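You operate a simulated robot arm through the tools that you are given. There is no shell and no other tool. Be economical: measure what you need, move in short steps, check, and stop when the job is done.

Carry out the task below with a simulated robot arm. There is one attempt and no reset: what you move stays moved.

TASK
Put the napkin holder and the lemon half on the wooden tray.

It is judged by the outcome, as a careful person would: the job done as asked, and still so three seconds after it is handed in. It fails if anything else is knocked over, pushed out of place, dropped, spilled or broken.

THE ROBOT
A 7-joint arm with a two-finger parallel gripper, fixed in place. Base frame: the origin is at the foot of the arm, x ahead of it, y to its left, z up; the work surface is at about z = 0. Lengths are in mm, angles in rad, forces in N, time in s.
With the tool pointing down near the work surface it reaches from about 240 to 620 mm from the base axis. Its first joint turns from -1.152 to 1.152 rad. Payload 2.6 kg.
Tool frame: the origin (TCP) lies between the finger pads and is the grasp point; the fingertips stand 30 mm ahead of it; z points along the fingers, y is the line along which they close. The gripper opens to 94 mm. The fingers are 28 mm wide and 10 mm thick; the gripper's body (50 by 96 mm) begins 55 mm behind the TCP.
Orientation is told as [roll, pitch, yaw] about the base's x, y, z axes, in that order, counted from this pose: with the fingers straight down and closing along the base's y, the tool's x points along the base's -x, its y along +y and its z along -z.

THE INTERFACE
- The arm moves only by the tool move_arm. Its argument "rows" is a list of rows, each a list of 7 numbers: the turn, a rotation vector about the tool's x, y, z in units of 60 degrees (1.0 is 60 degrees), then the shift along the tool's x, y, z in units of 250 mm (1.0 is 250 mm), then the opening, from 0 (shut) to 1 (fully open). In form: [[ax, ay, az, tx, ty, tz, grip], ...]. A call has 1 to 12 rows; each row is the pose to reach, as a shift and turn from the pose commanded when the call began, along the tool's axes at that moment. A call with a number of a shift or a turn outside -1 to 1 is refused whole. A row lasts 0.2 s, in which the tool goes at most 50 mm and 0.15 rad; a call with a longer step from one row to the next is refused whole, and so is a gripper value outside its range. A pose out of reach is approached as far as the arm can. The call stops where the force on the tool passes 40 N (or 10 N more than at its start, if that is more) or the arm is blocked; 0.2 s more then pass. The fingers move at their own pace (about 72 mm/s each) and stop on an object; they squeeze with about 42 N. The grip force told is the motor's: it shows also when the fingers shut on nothing. Time passes only in rows, and 0.2 s behind the last, so rows that repeat a pose let the fingers close. It gives the time, the measured TCP pose, the force on the tool (base axes), the opening and the grip force at its end, in the units of the frame above (readings bear some noise).
- Cameras (640 x 400 px; columns grow to the right, rows downward): "scene" is fixed at [21.1, 419.1, 559.9]; the picture's right is [-0.88, -0.47, 0.00], its down [-0.27, 0.51, -0.81] and it looks along [0.39, -0.72, -0.58] (base axes); focal length 312 px, centre (320, 200). "wrist" rides on the gripper at [-37, 0, -58] in the tool frame; the picture's right is [0.00, -1.00, 0.00], its down [0.97, 0.00, -0.24] and it looks along [0.24, 0.00, 0.97] (tool axes); focal length 218 px, centre (320, 200).
- snapshot(camera): a new picture of that camera. No time passes.
- measure_at(camera, pixels): for up to 12 pixels [column, row] of the newest picture of that camera ("zoom" is the newest enlarged one), the place [x, y, z] in the base frame of the surface seen there, good to about 2 mm. No time passes.
- enlarge(camera, box): a new picture of the part [left, top, right, bottom] of that camera's present view, enlarged. No time passes.
- job_done(): hands the job in; it is judged then, once.

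Work in short steps. Measure before you move; look again where a grasp or a placing could have gone wrong, and mend it. You have 60 turns and 22 pictures in all, the two below and enlarged ones among them. Open the gripper and draw the arm clear of the work before you hand the job in, unless the task says otherwise; then end with one line.

The tools are called by a JSON object that holds its "name" and its "arguments". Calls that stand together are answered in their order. move_arm: Moves the arm, as the interface text tells. Its arguments: {"type":"object","properties":{"rows":{"type":"array","items":{"type":"array","items":{"type":"number"}}}},"required":["rows"]} The other tools are called the same way: snapshot (camera) takes a picture; measure_at (camera, pixels) gives the place of the surface under pixels of a picture; enlarge (camera, box) takes an enlarged picture of a part of a camera's view; job_done () hands the job in.

At the start:

```text
time_s: 0.0
tool_pos: [341.9, -254.6, 334.1]
tool_rot: [-0.001, 0.0, 0.001]
force: [0.7, 0.0, 0.6]
opening: 93.9
finger_force: 0.0
```

scene: 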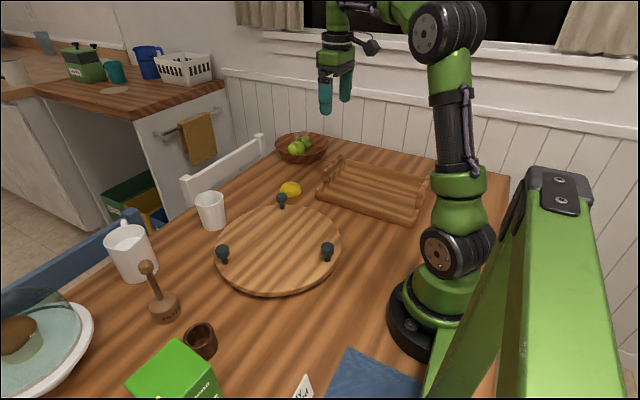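
wrist: 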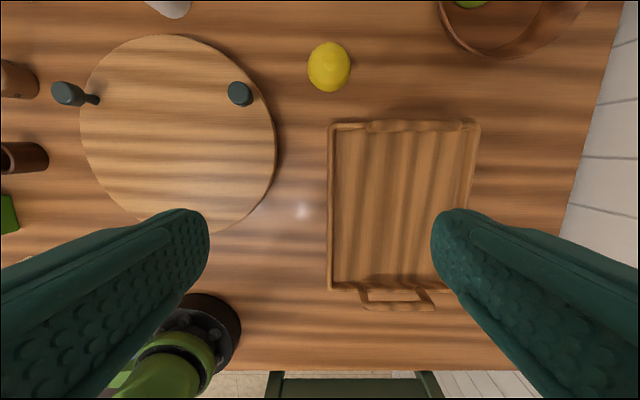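

The scene shows the tray near (375,190), the lemon at (290,188), and candidates for the napkin holder near (160,300), (175,370) and (200,340). I'll enlarge that part of the view to identify it.

{"name": "enlarge", "arguments": {"camera": "scene", "box": [80, 220, 400, 400]}}

{"name": "enlarge", "arguments": {"camera": "scene", "box": [190, 120, 450, 300]}}

```text
2.00 times, centred on (240, 310) of scene
```

zoom: 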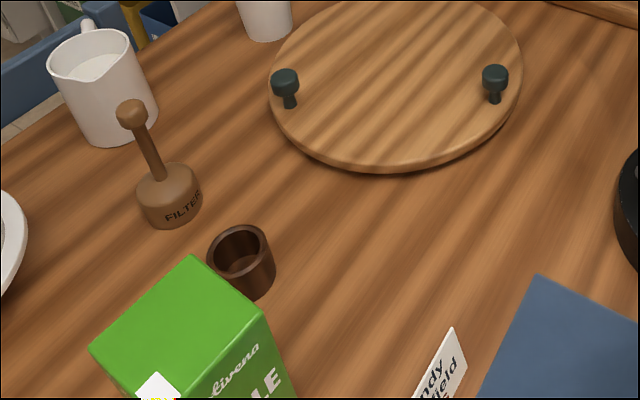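

```text
2.22 times, centred on (320, 210) of scene
```

zoom: 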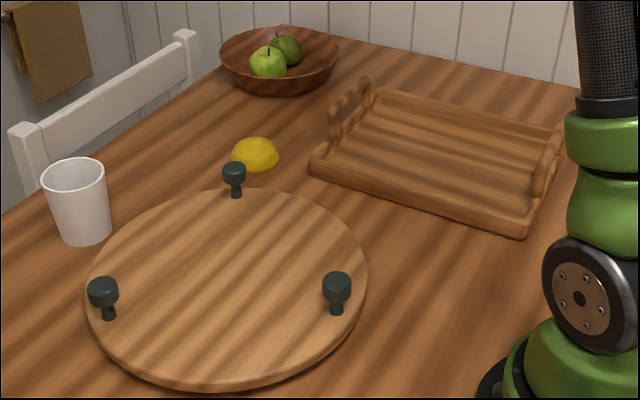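

The brown ring at (200,340) might be a napkin ring, but I'm not sure. I'll measure it along with other points, including the green beam at lower right, before moving over there to look.

{"name": "snapshot", "arguments": {"camera": "scene"}}

{"name": "measure_at", "arguments": {"camera": "scene", "pixels": [[200, 330], [203, 352], [148, 266], [163, 305], [175, 360], [303, 388], [375, 375], [560, 195], [470, 340], [600, 380], [290, 188], [500, 260]]}}

{"name": "measure_at", "arguments": {"camera": "wrist", "pixels": [[329, 67], [329, 47], [329, 90], [308, 67], [349, 67], [400, 200], [330, 122], [478, 124], [330, 290], [445, 288], [420, 125], [400, 300]]}}

```text
17 pictures are left
```

scene: 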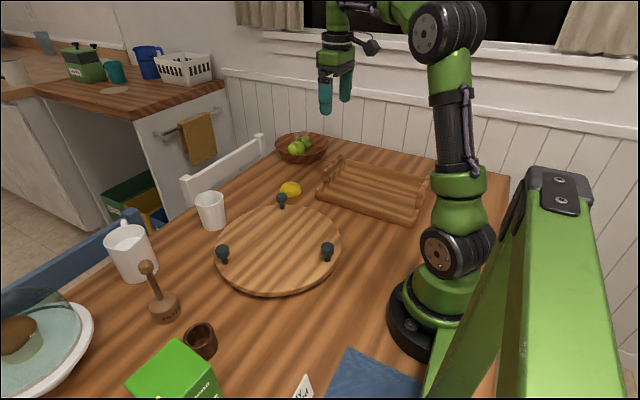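

```text
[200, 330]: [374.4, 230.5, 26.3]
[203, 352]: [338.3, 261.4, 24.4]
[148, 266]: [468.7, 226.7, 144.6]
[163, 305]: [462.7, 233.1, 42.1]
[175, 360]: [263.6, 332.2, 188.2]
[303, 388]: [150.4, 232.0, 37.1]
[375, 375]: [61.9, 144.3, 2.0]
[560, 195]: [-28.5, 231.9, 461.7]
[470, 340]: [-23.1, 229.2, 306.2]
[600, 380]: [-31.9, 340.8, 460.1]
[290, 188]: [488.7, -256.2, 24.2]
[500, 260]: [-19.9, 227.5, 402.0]
```

```text
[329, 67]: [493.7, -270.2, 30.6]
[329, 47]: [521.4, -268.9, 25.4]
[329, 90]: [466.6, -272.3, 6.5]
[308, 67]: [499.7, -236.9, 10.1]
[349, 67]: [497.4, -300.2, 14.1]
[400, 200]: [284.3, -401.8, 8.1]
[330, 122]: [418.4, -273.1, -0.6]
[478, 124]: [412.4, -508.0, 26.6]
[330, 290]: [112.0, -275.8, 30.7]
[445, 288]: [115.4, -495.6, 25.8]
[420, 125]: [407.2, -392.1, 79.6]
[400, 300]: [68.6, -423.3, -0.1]
```

The ring sits near (355,245) and the beam stays clear behind the base. I'll move at this height toward +y to view that area from above.

{"name": "move_arm", "arguments": {"rows": [[0, 0, 0, 0, 0.18, 0, 1], [0, 0, 0, 0, 0.36, 0, 1], [0, 0, 0, 0, 0.54, 0, 1], [0, 0, 0, 0, 0.72, 0, 1], [0, 0, 0, 0, 0.9, 0, 1]]}}

{"name": "move_arm", "arguments": {"rows": [[0, 0, 0, 0, 0.18, 0, 1], [0, 0, 0, 0, 0.36, 0, 1], [0, 0, 0, 0, 0.54, 0, 1], [0, 0, 0, 0, 0.72, 0, 1], [0, 0, 0, 0, 0.8, 0, 1]]}}

{"name": "snapshot", "arguments": {"camera": "wrist"}}

```text
time_s: 1.2
tool_pos: [342.1, -30.4, 336.3]
tool_rot: [-0.001, -0.002, -0.001]
force: [0.1, 0.4, 0.0]
opening: 94.0
finger_force: 0.1
```

```text
time_s: 2.4
tool_pos: [342.8, 172.9, 333.0]
tool_rot: [0.001, 0.0, 0.001]
force: [0.1, 0.3, 0.5]
opening: 93.9
finger_force: 0.1
```

```text
16 pictures are left
```

wrist: 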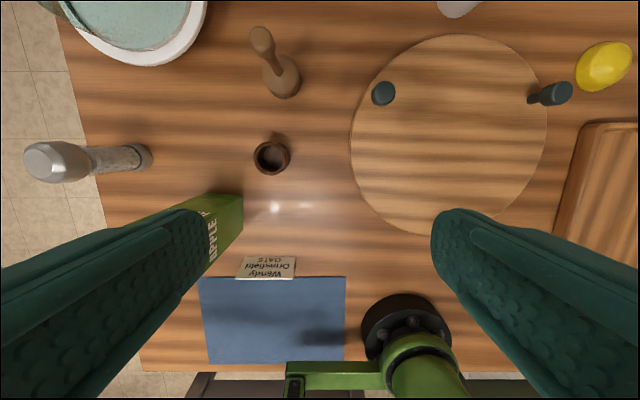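

The blue cloth, place card and ring suggest a place setting, so the ring at (271,156) is probably the napkin holder. I'll enlarge it to check and measure it.

{"name": "enlarge", "arguments": {"camera": "wrist", "box": [200, 100, 360, 200]}}

{"name": "measure_at", "arguments": {"camera": "zoom", "pixels": [[222, 230], [360, 230], [290, 172], [290, 285], [290, 230], [310, 150], [350, 200], [165, 380], [180, 350], [320, 285], [260, 285]]}}

```text
4.00 times, centred on (280, 150) of wrist
```

zoom: 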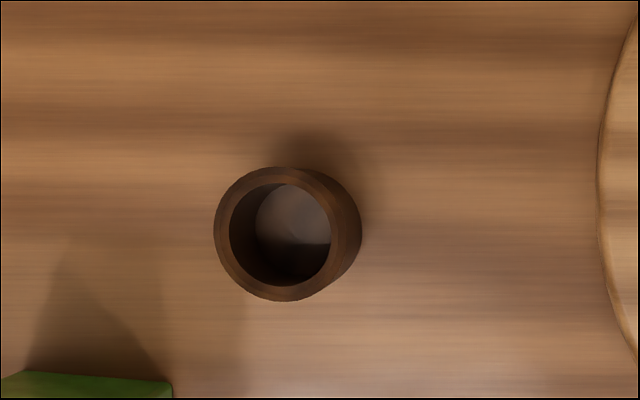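

```text
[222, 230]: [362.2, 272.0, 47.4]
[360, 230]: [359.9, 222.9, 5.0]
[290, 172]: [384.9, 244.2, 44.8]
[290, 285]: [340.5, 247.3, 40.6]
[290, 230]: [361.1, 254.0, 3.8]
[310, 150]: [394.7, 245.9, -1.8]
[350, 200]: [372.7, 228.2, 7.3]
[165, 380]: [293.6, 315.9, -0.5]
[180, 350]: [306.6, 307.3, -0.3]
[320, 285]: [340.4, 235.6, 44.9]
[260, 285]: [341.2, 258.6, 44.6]
```

The inside of the ring reads about 4 mm, so it could have a floor. Before committing I'll enlarge its interior and the other nearby objects.

{"name": "enlarge", "arguments": {"camera": "wrist", "box": [246, 140, 298, 172]}}

{"name": "measure_at", "arguments": {"camera": "zoom", "pixels": [[300, 180], [330, 160], [350, 200], [290, 220], [340, 240], [310, 260], [300, 150], [370, 170], [120, 200], [500, 100]]}}

{"name": "enlarge", "arguments": {"camera": "wrist", "box": [0, 0, 320, 200]}}

```text
12.31 times, centred on (272, 156) of wrist
```

zoom: 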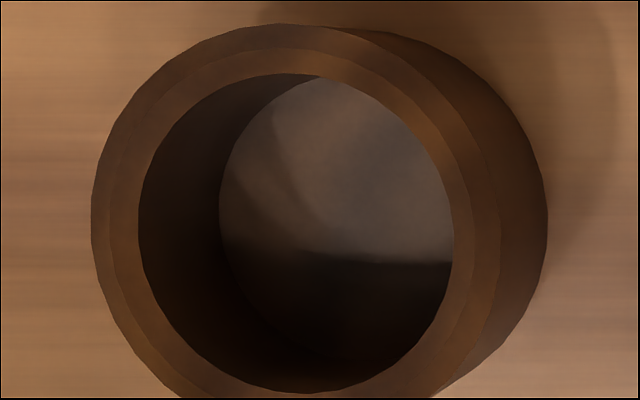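

```text
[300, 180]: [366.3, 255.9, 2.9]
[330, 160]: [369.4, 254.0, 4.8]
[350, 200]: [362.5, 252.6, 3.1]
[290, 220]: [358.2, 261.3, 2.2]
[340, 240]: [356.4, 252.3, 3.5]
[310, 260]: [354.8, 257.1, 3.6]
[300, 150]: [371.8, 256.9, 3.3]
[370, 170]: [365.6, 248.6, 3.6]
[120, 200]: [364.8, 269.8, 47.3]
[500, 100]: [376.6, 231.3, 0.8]
```

```text
2.00 times, centred on (160, 100) of wrist
```

zoom: 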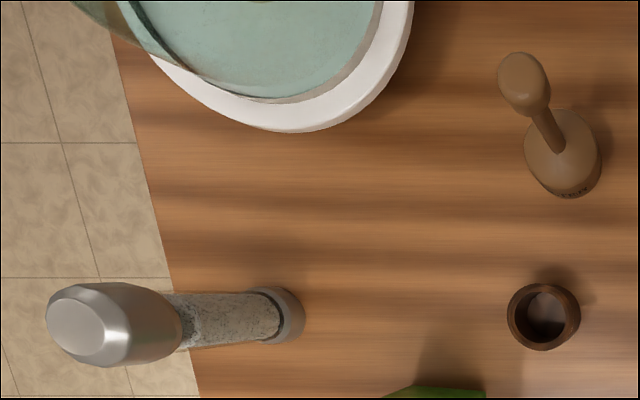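

The floor of the ring is plain grey-brown. One area is still hidden behind the left finger and the juice box, so I'll shift another 130 mm in +y to rule out another candidate.

{"name": "move_arm", "arguments": {"rows": [[0, 0, 0, 0, 0.18, 0, 1], [0, 0, 0, 0, 0.36, 0, 1], [0, 0, 0, 0, 0.54, 0, 1]]}}

{"name": "snapshot", "arguments": {"camera": "wrist"}}

```text
time_s: 3.2
tool_pos: [341.0, 308.6, 331.9]
tool_rot: [-0.002, 0.0, -0.001]
force: [0.2, 0.3, 1.2]
opening: 94.0
finger_force: 0.0
```

```text
12 pictures are left
```

wrist: 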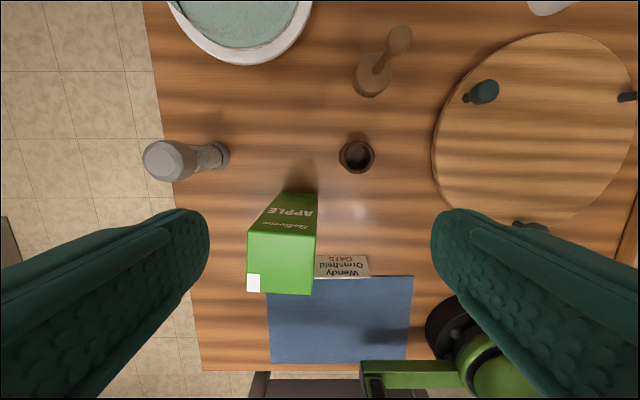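

There is nothing else that fits, so the ring at (356,156) is the napkin holder. I'll measure the ring and the box clearances.

{"name": "measure_at", "arguments": {"camera": "wrist", "pixels": [[340, 156], [373, 156], [356, 141], [356, 171], [314, 194], [285, 193], [312, 236], [250, 236], [312, 290], [372, 85], [397, 30], [365, 260]]}}

```text
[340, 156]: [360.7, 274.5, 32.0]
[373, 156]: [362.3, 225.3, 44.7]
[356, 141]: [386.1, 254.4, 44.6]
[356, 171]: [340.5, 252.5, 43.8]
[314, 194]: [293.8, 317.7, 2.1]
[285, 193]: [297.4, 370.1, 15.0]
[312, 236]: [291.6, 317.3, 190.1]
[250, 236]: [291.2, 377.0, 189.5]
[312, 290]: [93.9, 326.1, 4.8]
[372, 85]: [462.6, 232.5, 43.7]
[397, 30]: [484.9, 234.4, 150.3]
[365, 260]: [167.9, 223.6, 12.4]
```

The box (x<294, y>317) is well clear. I'll move over the ring centre (363,249) and descend partway with the fingers at about 75 mm.

{"name": "move_arm", "arguments": {"rows": [[0, 0, 0, -0.04, -0.12, 0, 0.8], [0, 0, 0, -0.088, -0.24, 0, 0.8], [0, 0, 0, -0.088, -0.24, 0.18, 0.8], [0, 0, 0, -0.088, -0.24, 0.36, 0.8], [0, 0, 0, -0.088, -0.24, 0.54, 0.8], [0, 0, 0, -0.088, -0.24, 0.7, 0.8], [0, 0, 0, -0.088, -0.24, 0.8, 0.8], [0, 0, 0, -0.088, -0.24, 0.8, 0.8]]}}

{"name": "snapshot", "arguments": {"camera": "wrist"}}

{"name": "measure_at", "arguments": {"camera": "wrist", "pixels": [[320, 200], [320, 215], [320, 185]]}}

```text
time_s: 5.0
tool_pos: [367.2, 245.0, 136.4]
tool_rot: [0.001, 0.0, -0.001]
force: [-0.2, -0.3, -0.1]
opening: 75.3
finger_force: 0.0
```

```text
11 pictures are left
```

wrist: 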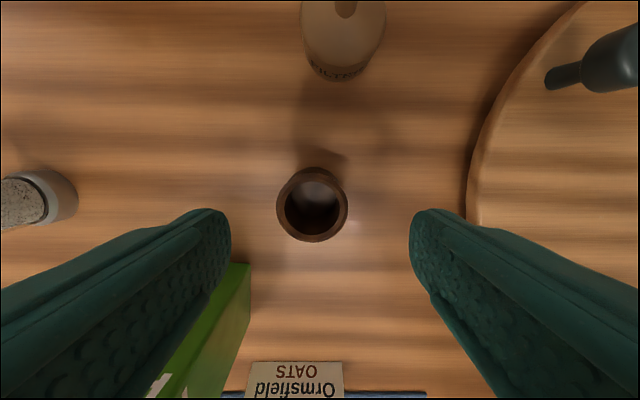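

```text
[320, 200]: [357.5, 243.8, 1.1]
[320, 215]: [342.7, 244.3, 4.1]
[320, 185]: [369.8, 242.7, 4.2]
```

The ring sits 7 px left of centre at (312,205), so I'll correct +5 mm in y and −4 mm in x. Then I'll descend to z≈36.

{"name": "move_arm", "arguments": {"rows": [[0, 0, 0, 0.017, 0.02, 0, 0.8], [0, 0, 0, 0.017, 0.02, 0.15, 0.8], [0, 0, 0, 0.017, 0.02, 0.28, 0.8], [0, 0, 0, 0.017, 0.02, 0.36, 0.8], [0, 0, 0, 0.017, 0.02, 0.4, 0.8], [0, 0, 0, 0.017, 0.02, 0.4, 0.8]]}}

{"name": "move_arm", "arguments": {"rows": [[0, 0, 0, 0, 0, 0, 0.5], [0, 0, 0, 0, 0, 0, 0.4], [0, 0, 0, 0, 0, 0, 0.4]]}}

```text
time_s: 6.4
tool_pos: [360.9, 249.6, 36.8]
tool_rot: [-0.001, 0.0, 0.001]
force: [-0.1, -0.4, 0.0]
opening: 75.2
finger_force: 0.0
```

```text
time_s: 7.2
tool_pos: [361.6, 248.5, 36.9]
tool_rot: [-0.001, -0.001, -0.001]
force: [0.8, 0.1, -0.2]
opening: 48.7
finger_force: 41.8
```

The ring is gripped at 48.7 mm, so I'll lift it.

{"name": "move_arm", "arguments": {"rows": [[0, 0, 0, 0, 0, -0.1, 0.4], [0, 0, 0, 0, 0, -0.25, 0.4], [0, 0, 0, 0, 0, -0.42, 0.4], [0, 0, 0, 0, 0, -0.6, 0.4], [0, 0, 0, 0, 0, -0.78, 0.4], [0, 0, 0, 0, 0, -0.9, 0.4]]}}

{"name": "move_arm", "arguments": {"rows": [[0, 0, 0, 0, -0.12, 0, 0.4], [0, 0, 0, 0, -0.28, 0, 0.4], [0, 0, 0, 0, -0.44, 0, 0.4], [0, 0, 0, 0, -0.6, 0, 0.4], [0, 0, 0, 0, -0.76, 0, 0.4], [0, 0, 0, 0, -0.92, 0, 0.4], [0, 0, 0, 0, -1, 0, 0.4]]}}

{"name": "move_arm", "arguments": {"rows": [[0, 0, 0, 0, -0.12, 0, 0.4], [0, 0, 0, 0, -0.28, 0, 0.4], [0, 0, 0, 0, -0.44, 0, 0.4], [0, 0, 0, 0, -0.6, 0, 0.4], [0, 0, 0, 0, -0.76, 0, 0.4], [0, 0, 0, 0, -0.92, 0, 0.4], [0, 0, 0, 0, -1, 0, 0.4]]}}

{"name": "snapshot", "arguments": {"camera": "wrist"}}

```text
time_s: 8.6
tool_pos: [357.5, 249.0, 260.2]
tool_rot: [0.001, -0.001, 0.001]
force: [-0.1, -0.8, -0.1]
opening: 48.8
finger_force: 42.2
```

```text
time_s: 10.2
tool_pos: [359.1, 1.3, 260.6]
tool_rot: [0.0, 0.001, -0.001]
force: [0.0, 0.0, 0.3]
opening: 48.2
finger_force: 42.0
```

```text
time_s: 11.8
tool_pos: [359.9, -251.5, 258.2]
tool_rot: [0.0, 0.001, -0.001]
force: [-0.1, -0.1, -0.8]
opening: 48.7
finger_force: 42.5
```

```text
10 pictures are left
```

wrist: 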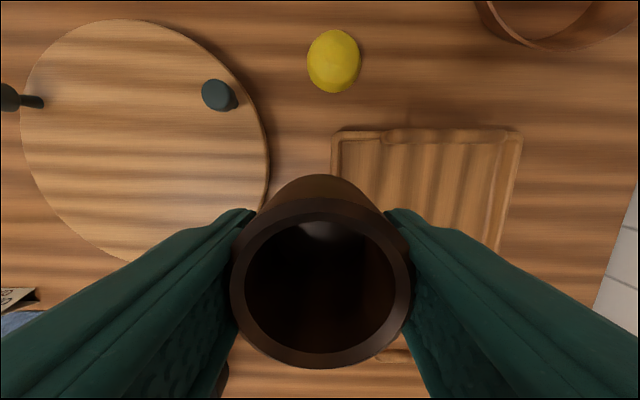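

The ring is firmly held. I'll move over the tray at (300,-440) and descend partway.

{"name": "move_arm", "arguments": {"rows": [[0, 0, 0, 0.04, -0.12, 0, 0.4], [0, 0, 0, 0.08, -0.28, 0, 0.4], [0, 0, 0, 0.14, -0.44, 0, 0.4], [0, 0, 0, 0.2, -0.6, 0, 0.4], [0, 0, 0, 0.24, -0.7, 0, 0.4], [0, 0, 0, 0.24, -0.75, 0, 0.4], [0, 0, 0, 0.24, -0.75, 0.15, 0.4], [0, 0, 0, 0.24, -0.75, 0.32, 0.4], [0, 0, 0, 0.24, -0.75, 0.48, 0.4], [0, 0, 0, 0.24, -0.75, 0.6, 0.4], [0, 0, 0, 0.24, -0.75, 0.6, 0.4]]}}

{"name": "enlarge", "arguments": {"camera": "scene", "box": [240, 80, 464, 220]}}

{"name": "measure_at", "arguments": {"camera": "zoom", "pixels": [[320, 330], [420, 340], [250, 300], [300, 280], [350, 290], [480, 300], [320, 215], [400, 235], [255, 225], [560, 290], [150, 310], [130, 310]]}}

```text
time_s: 14.2
tool_pos: [301.6, -438.3, 109.0]
tool_rot: [0.001, 0.0, 0.0]
force: [1.0, 0.6, -0.7]
opening: 48.3
finger_force: 41.7
```

```text
2.86 times, centred on (352, 150) of scene
```

zoom: 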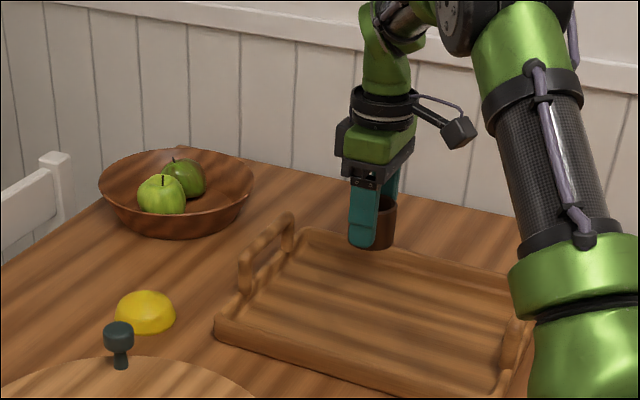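

```text
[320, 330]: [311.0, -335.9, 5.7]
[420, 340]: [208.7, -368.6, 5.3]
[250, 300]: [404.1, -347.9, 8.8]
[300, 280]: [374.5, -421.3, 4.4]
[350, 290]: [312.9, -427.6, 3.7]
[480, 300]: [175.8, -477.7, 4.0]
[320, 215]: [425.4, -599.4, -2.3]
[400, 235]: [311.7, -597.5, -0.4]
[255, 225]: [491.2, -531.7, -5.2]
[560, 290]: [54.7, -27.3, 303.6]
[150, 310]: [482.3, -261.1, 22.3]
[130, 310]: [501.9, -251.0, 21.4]
```

The tray floor is at z≈5 and the ring's bottom is about 37 mm below the TCP. I'll lower to z≈43 and release.

{"name": "move_arm", "arguments": {"rows": [[0, 0, 0, 0, 0, 0.12, 0.4], [0, 0, 0, 0, 0, 0.2, 0.4], [0, 0, 0, 0, 0, 0.24, 0.4], [0, 0, 0, 0, 0, 0.26, 0.4], [0, 0, 0, 0, 0, 0.265, 0.4], [0, 0, 0, 0, 0, 0.265, 0.4]]}}

{"name": "move_arm", "arguments": {"rows": [[0, 0, 0, 0, 0, 0, 0.6], [0, 0, 0, 0, 0, 0, 0.75], [0, 0, 0, 0, 0, 0, 0.75], [0, 0, 0, 0, 0, -0.1, 0.75], [0, 0, 0, 0, 0, -0.25, 0.75], [0, 0, 0, 0, 0, -0.42, 0.75], [0, 0, 0, 0, 0, -0.58, 0.75]]}}

{"name": "snapshot", "arguments": {"camera": "wrist"}}

```text
time_s: 15.6
tool_pos: [300.8, -437.9, 44.3]
tool_rot: [-0.001, -0.002, -0.001]
force: [-2.7, 1.8, 11.6]
opening: 48.3
finger_force: 41.6
```

```text
time_s: 17.2
tool_pos: [298.5, -437.3, 191.1]
tool_rot: [0.001, 0.0, -0.001]
force: [-0.3, -0.6, 0.7]
opening: 70.7
finger_force: 0.0
```

```text
8 pictures are left
```

wrist: 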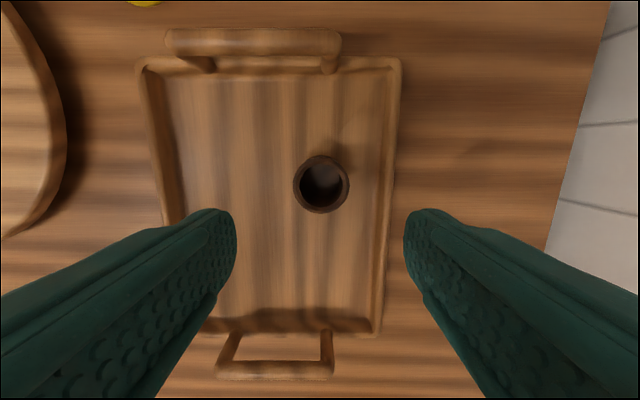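

The ring stands upright on the tray at (321,184). Next I'll go above the lemon half near (495,-268) and look.

{"name": "move_arm", "arguments": {"rows": [[0, 0, 0, -0.1, 0.09, 0, 0.9], [0, 0, 0, -0.22, 0.2, 0, 0.9], [0, 0, 0, -0.34, 0.32, 0, 0.9], [0, 0, 0, -0.46, 0.44, 0, 0.9], [0, 0, 0, -0.58, 0.55, 0, 0.9], [0, 0, 0, -0.7, 0.64, 0, 0.9], [0, 0, 0, -0.77, 0.68, 0, 0.9], [0, 0, 0, -0.77, 0.68, 0, 0.9]]}}

{"name": "snapshot", "arguments": {"camera": "wrist"}}

```text
time_s: 19.0
tool_pos: [492.9, -266.3, 186.6]
tool_rot: [-0.002, 0.0, 0.001]
force: [0.1, -1.3, -0.1]
opening: 84.5
finger_force: 0.1
```

```text
7 pictures are left
```

wrist: 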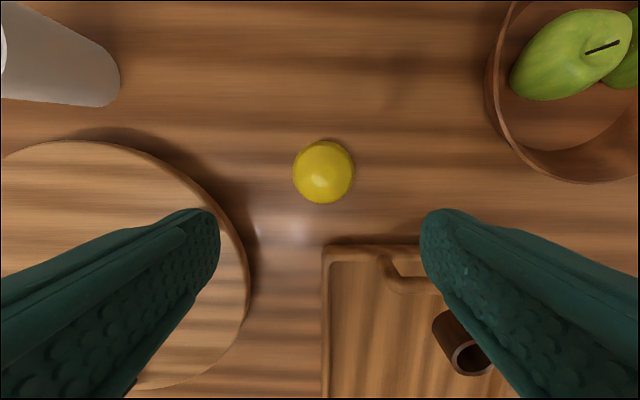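

{"name": "measure_at", "arguments": {"camera": "wrist", "pixels": [[294, 172], [355, 172], [324, 141], [324, 203], [324, 172], [248, 260], [246, 300], [222, 205], [370, 248], [430, 280], [500, 130], [312, 150]]}}

{"name": "enlarge", "arguments": {"camera": "scene", "box": [240, 120, 400, 220]}}

```text
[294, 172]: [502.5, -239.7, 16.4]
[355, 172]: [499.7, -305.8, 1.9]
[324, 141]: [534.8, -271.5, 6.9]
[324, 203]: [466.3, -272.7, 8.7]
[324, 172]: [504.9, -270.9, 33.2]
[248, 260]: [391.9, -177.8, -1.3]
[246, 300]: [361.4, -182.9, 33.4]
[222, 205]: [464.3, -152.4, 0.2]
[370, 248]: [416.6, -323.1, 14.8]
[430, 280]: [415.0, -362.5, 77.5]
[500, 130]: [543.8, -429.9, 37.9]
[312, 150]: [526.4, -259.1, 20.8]
```

```text
4.00 times, centred on (320, 170) of scene
```

zoom: 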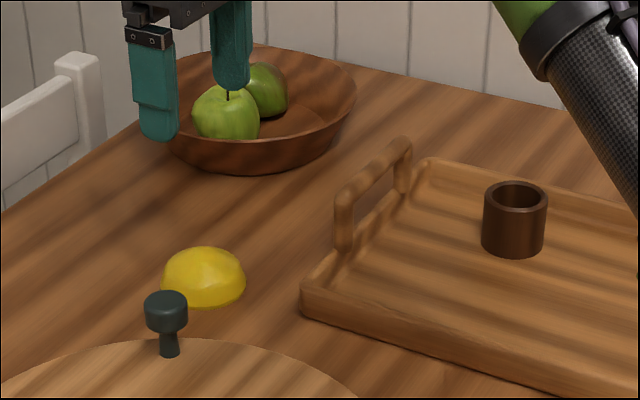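

The lemon's centre is (501,-271.5), about 65 mm across and 33 mm tall. I'll align, descend to z≈33 with the fingers wide, and then close.

{"name": "move_arm", "arguments": {"rows": [[0, 0, 0, -0.032, -0.02, 0.0, 1], [0, 0, 0, -0.032, -0.02, 0.15, 1], [0, 0, 0, -0.032, -0.02, 0.32, 1], [0, 0, 0, -0.032, -0.02, 0.46, 1], [0, 0, 0, -0.032, -0.02, 0.56, 1], [0, 0, 0, -0.032, -0.02, 0.612, 1], [0, 0, 0, -0.032, -0.02, 0.612, 1]]}}

{"name": "move_arm", "arguments": {"rows": [[0, 0, 0, 0, 0, 0, 0.8], [0, 0, 0, 0, 0, 0, 0.6], [0, 0, 0, 0, 0, 0, 0.55], [0, 0, 0, 0, 0, 0, 0.55]]}}

```text
time_s: 20.6
tool_pos: [501.7, -271.7, 33.3]
tool_rot: [0.002, 0.0, 0.001]
force: [-0.4, 1.2, -0.3]
opening: 93.9
finger_force: 0.0
```

```text
time_s: 21.6
tool_pos: [502.2, -271.4, 33.6]
tool_rot: [-0.003, 0.002, 0.0]
force: [-0.4, -0.2, -0.5]
opening: 65.6
finger_force: 41.9
```

Grip found at 65.6 mm. I'll lift gently and check.

{"name": "move_arm", "arguments": {"rows": [[0, 0, 0, 0, 0, -0.04, 0.5], [0, 0, 0, 0, 0, -0.12, 0.5], [0, 0, 0, 0, 0, -0.24, 0.5], [0, 0, 0, 0, 0, -0.38, 0.5], [0, 0, 0, 0, 0, -0.52, 0.5], [0, 0, 0, 0, 0, -0.62, 0.5]]}}

{"name": "enlarge", "arguments": {"camera": "scene", "box": [240, 80, 464, 220]}}

```text
time_s: 23.0
tool_pos: [502.4, -275.2, 189.9]
tool_rot: [0.0, -0.001, 0.001]
force: [-0.5, -0.5, -0.4]
opening: 65.5
finger_force: 42.2
```

```text
2.86 times, centred on (352, 150) of scene
```

zoom: 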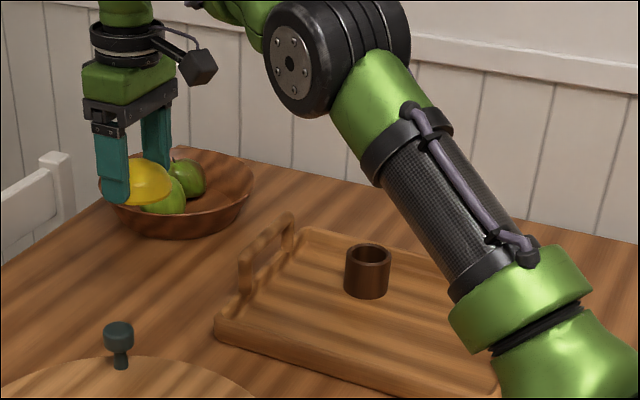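

The lemon is held. I'll carry it to (215,-385) over the tray, clear of the ring.

{"name": "move_arm", "arguments": {"rows": [[0, 0, 0, 0.08, -0.04, 0, 0.5], [0, 0, 0, 0.22, -0.1, 0, 0.5], [0, 0, 0, 0.38, -0.16, 0, 0.5], [0, 0, 0, 0.54, -0.22, 0, 0.5], [0, 0, 0, 0.7, -0.28, 0, 0.5], [0, 0, 0, 0.86, -0.34, 0, 0.5], [0, 0, 0, 0.98, -0.4, 0, 0.5], [0, 0, 0, 0.98, -0.4, 0, 0.5]]}}

{"name": "move_arm", "arguments": {"rows": [[0, 0, 0, 0.1, -0.02, 0, 0.5], [0, 0, 0, 0.168, -0.05, 0, 0.5], [0, 0, 0, 0.168, -0.05, 0.12, 0.5], [0, 0, 0, 0.168, -0.05, 0.28, 0.5], [0, 0, 0, 0.168, -0.05, 0.4, 0.5], [0, 0, 0, 0.168, -0.05, 0.4, 0.5]]}}

{"name": "snapshot", "arguments": {"camera": "wrist"}}

```text
time_s: 24.8
tool_pos: [251.0, -375.0, 189.4]
tool_rot: [-0.001, -0.001, 0.001]
force: [0.1, -0.2, -0.1]
opening: 65.5
finger_force: 41.7
```

```text
time_s: 26.2
tool_pos: [213.1, -385.1, 90.2]
tool_rot: [0.0, -0.001, 0.0]
force: [0.3, -0.2, -1.6]
opening: 65.7
finger_force: 42.0
```

```text
4 pictures are left
```

wrist: 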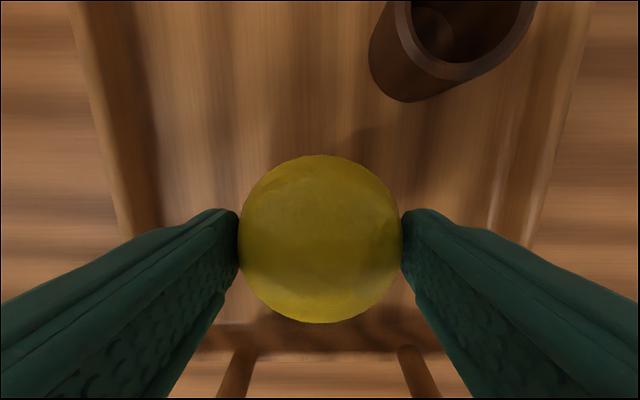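

The lemon is well placed between the ring and the near wall. I'll lower to z≈39, release and rise.

{"name": "move_arm", "arguments": {"rows": [[0, 0, 0, 0, 0, 0.1, 0.5], [0, 0, 0, 0, 0, 0.16, 0.5], [0, 0, 0, 0, 0, 0.19, 0.5], [0, 0, 0, 0, 0, 0.203, 0.5], [0, 0, 0, 0, 0, 0.203, 0.5]]}}

{"name": "move_arm", "arguments": {"rows": [[0, 0, 0, 0, 0, 0, 0.75], [0, 0, 0, 0, 0, 0, 0.88], [0, 0, 0, 0, 0, 0, 0.88], [0, 0, 0, 0, 0, -0.1, 0.88], [0, 0, 0, 0, 0, -0.25, 0.88], [0, 0, 0, 0, 0, -0.42, 0.88], [0, 0, 0, 0, 0, -0.6, 0.88], [0, 0, 0, 0, 0, -0.78, 0.88], [0, 0, 0, 0, 0, -0.9, 0.88]]}}

{"name": "move_arm", "arguments": {"rows": [[0, 0, 0, -0.16, 0.08, 0, 1], [0, 0, 0, -0.3, 0.18, 0, 1], [0, 0, 0, -0.44, 0.28, 0, 1], [0, 0, 0, -0.5, 0.4, 0, 1], [0, 0, 0, -0.5, 0.5, 0, 1], [0, 0, 0, -0.5, 0.5, 0, 1]]}}

{"name": "snapshot", "arguments": {"camera": "scene"}}

```text
time_s: 27.6
tool_pos: [211.9, -385.4, 40.4]
tool_rot: [-0.003, -0.001, -0.004]
force: [-1.1, 2.1, 4.9]
opening: 65.6
finger_force: 42.4
stopped in row 5: the force on the tool passed its limit (the readings are from after the stop); the commanded pose is now the measured one
```

```text
time_s: 29.6
tool_pos: [210.7, -382.9, 269.0]
tool_rot: [-0.003, -0.002, -0.002]
force: [-0.4, 0.4, 0.0]
opening: 82.9
finger_force: 0.0
```

```text
time_s: 31.0
tool_pos: [334.8, -258.4, 266.8]
tool_rot: [-0.001, -0.001, -0.003]
force: [-0.5, -0.8, 0.6]
opening: 93.9
finger_force: 0.1
```

```text
3 pictures are left
```

scene: 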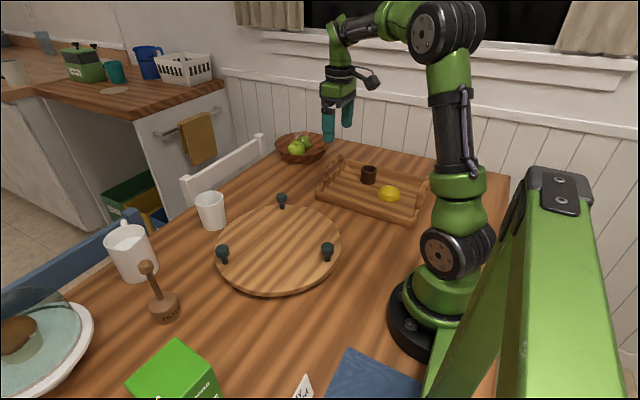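

The ring (369,174) and the lemon (389,193) are both on the tray. Everything else is where it was, the gripper is open and the arm is clear, so I'm handing the job in.

{"name": "job_done", "arguments": {}}

```text
The job is handed in.
```

The lemon half and the brown ring are on the wooden tray and nothing else moved; I took the ring to be the napkin holder because nothing else on the table fit better.
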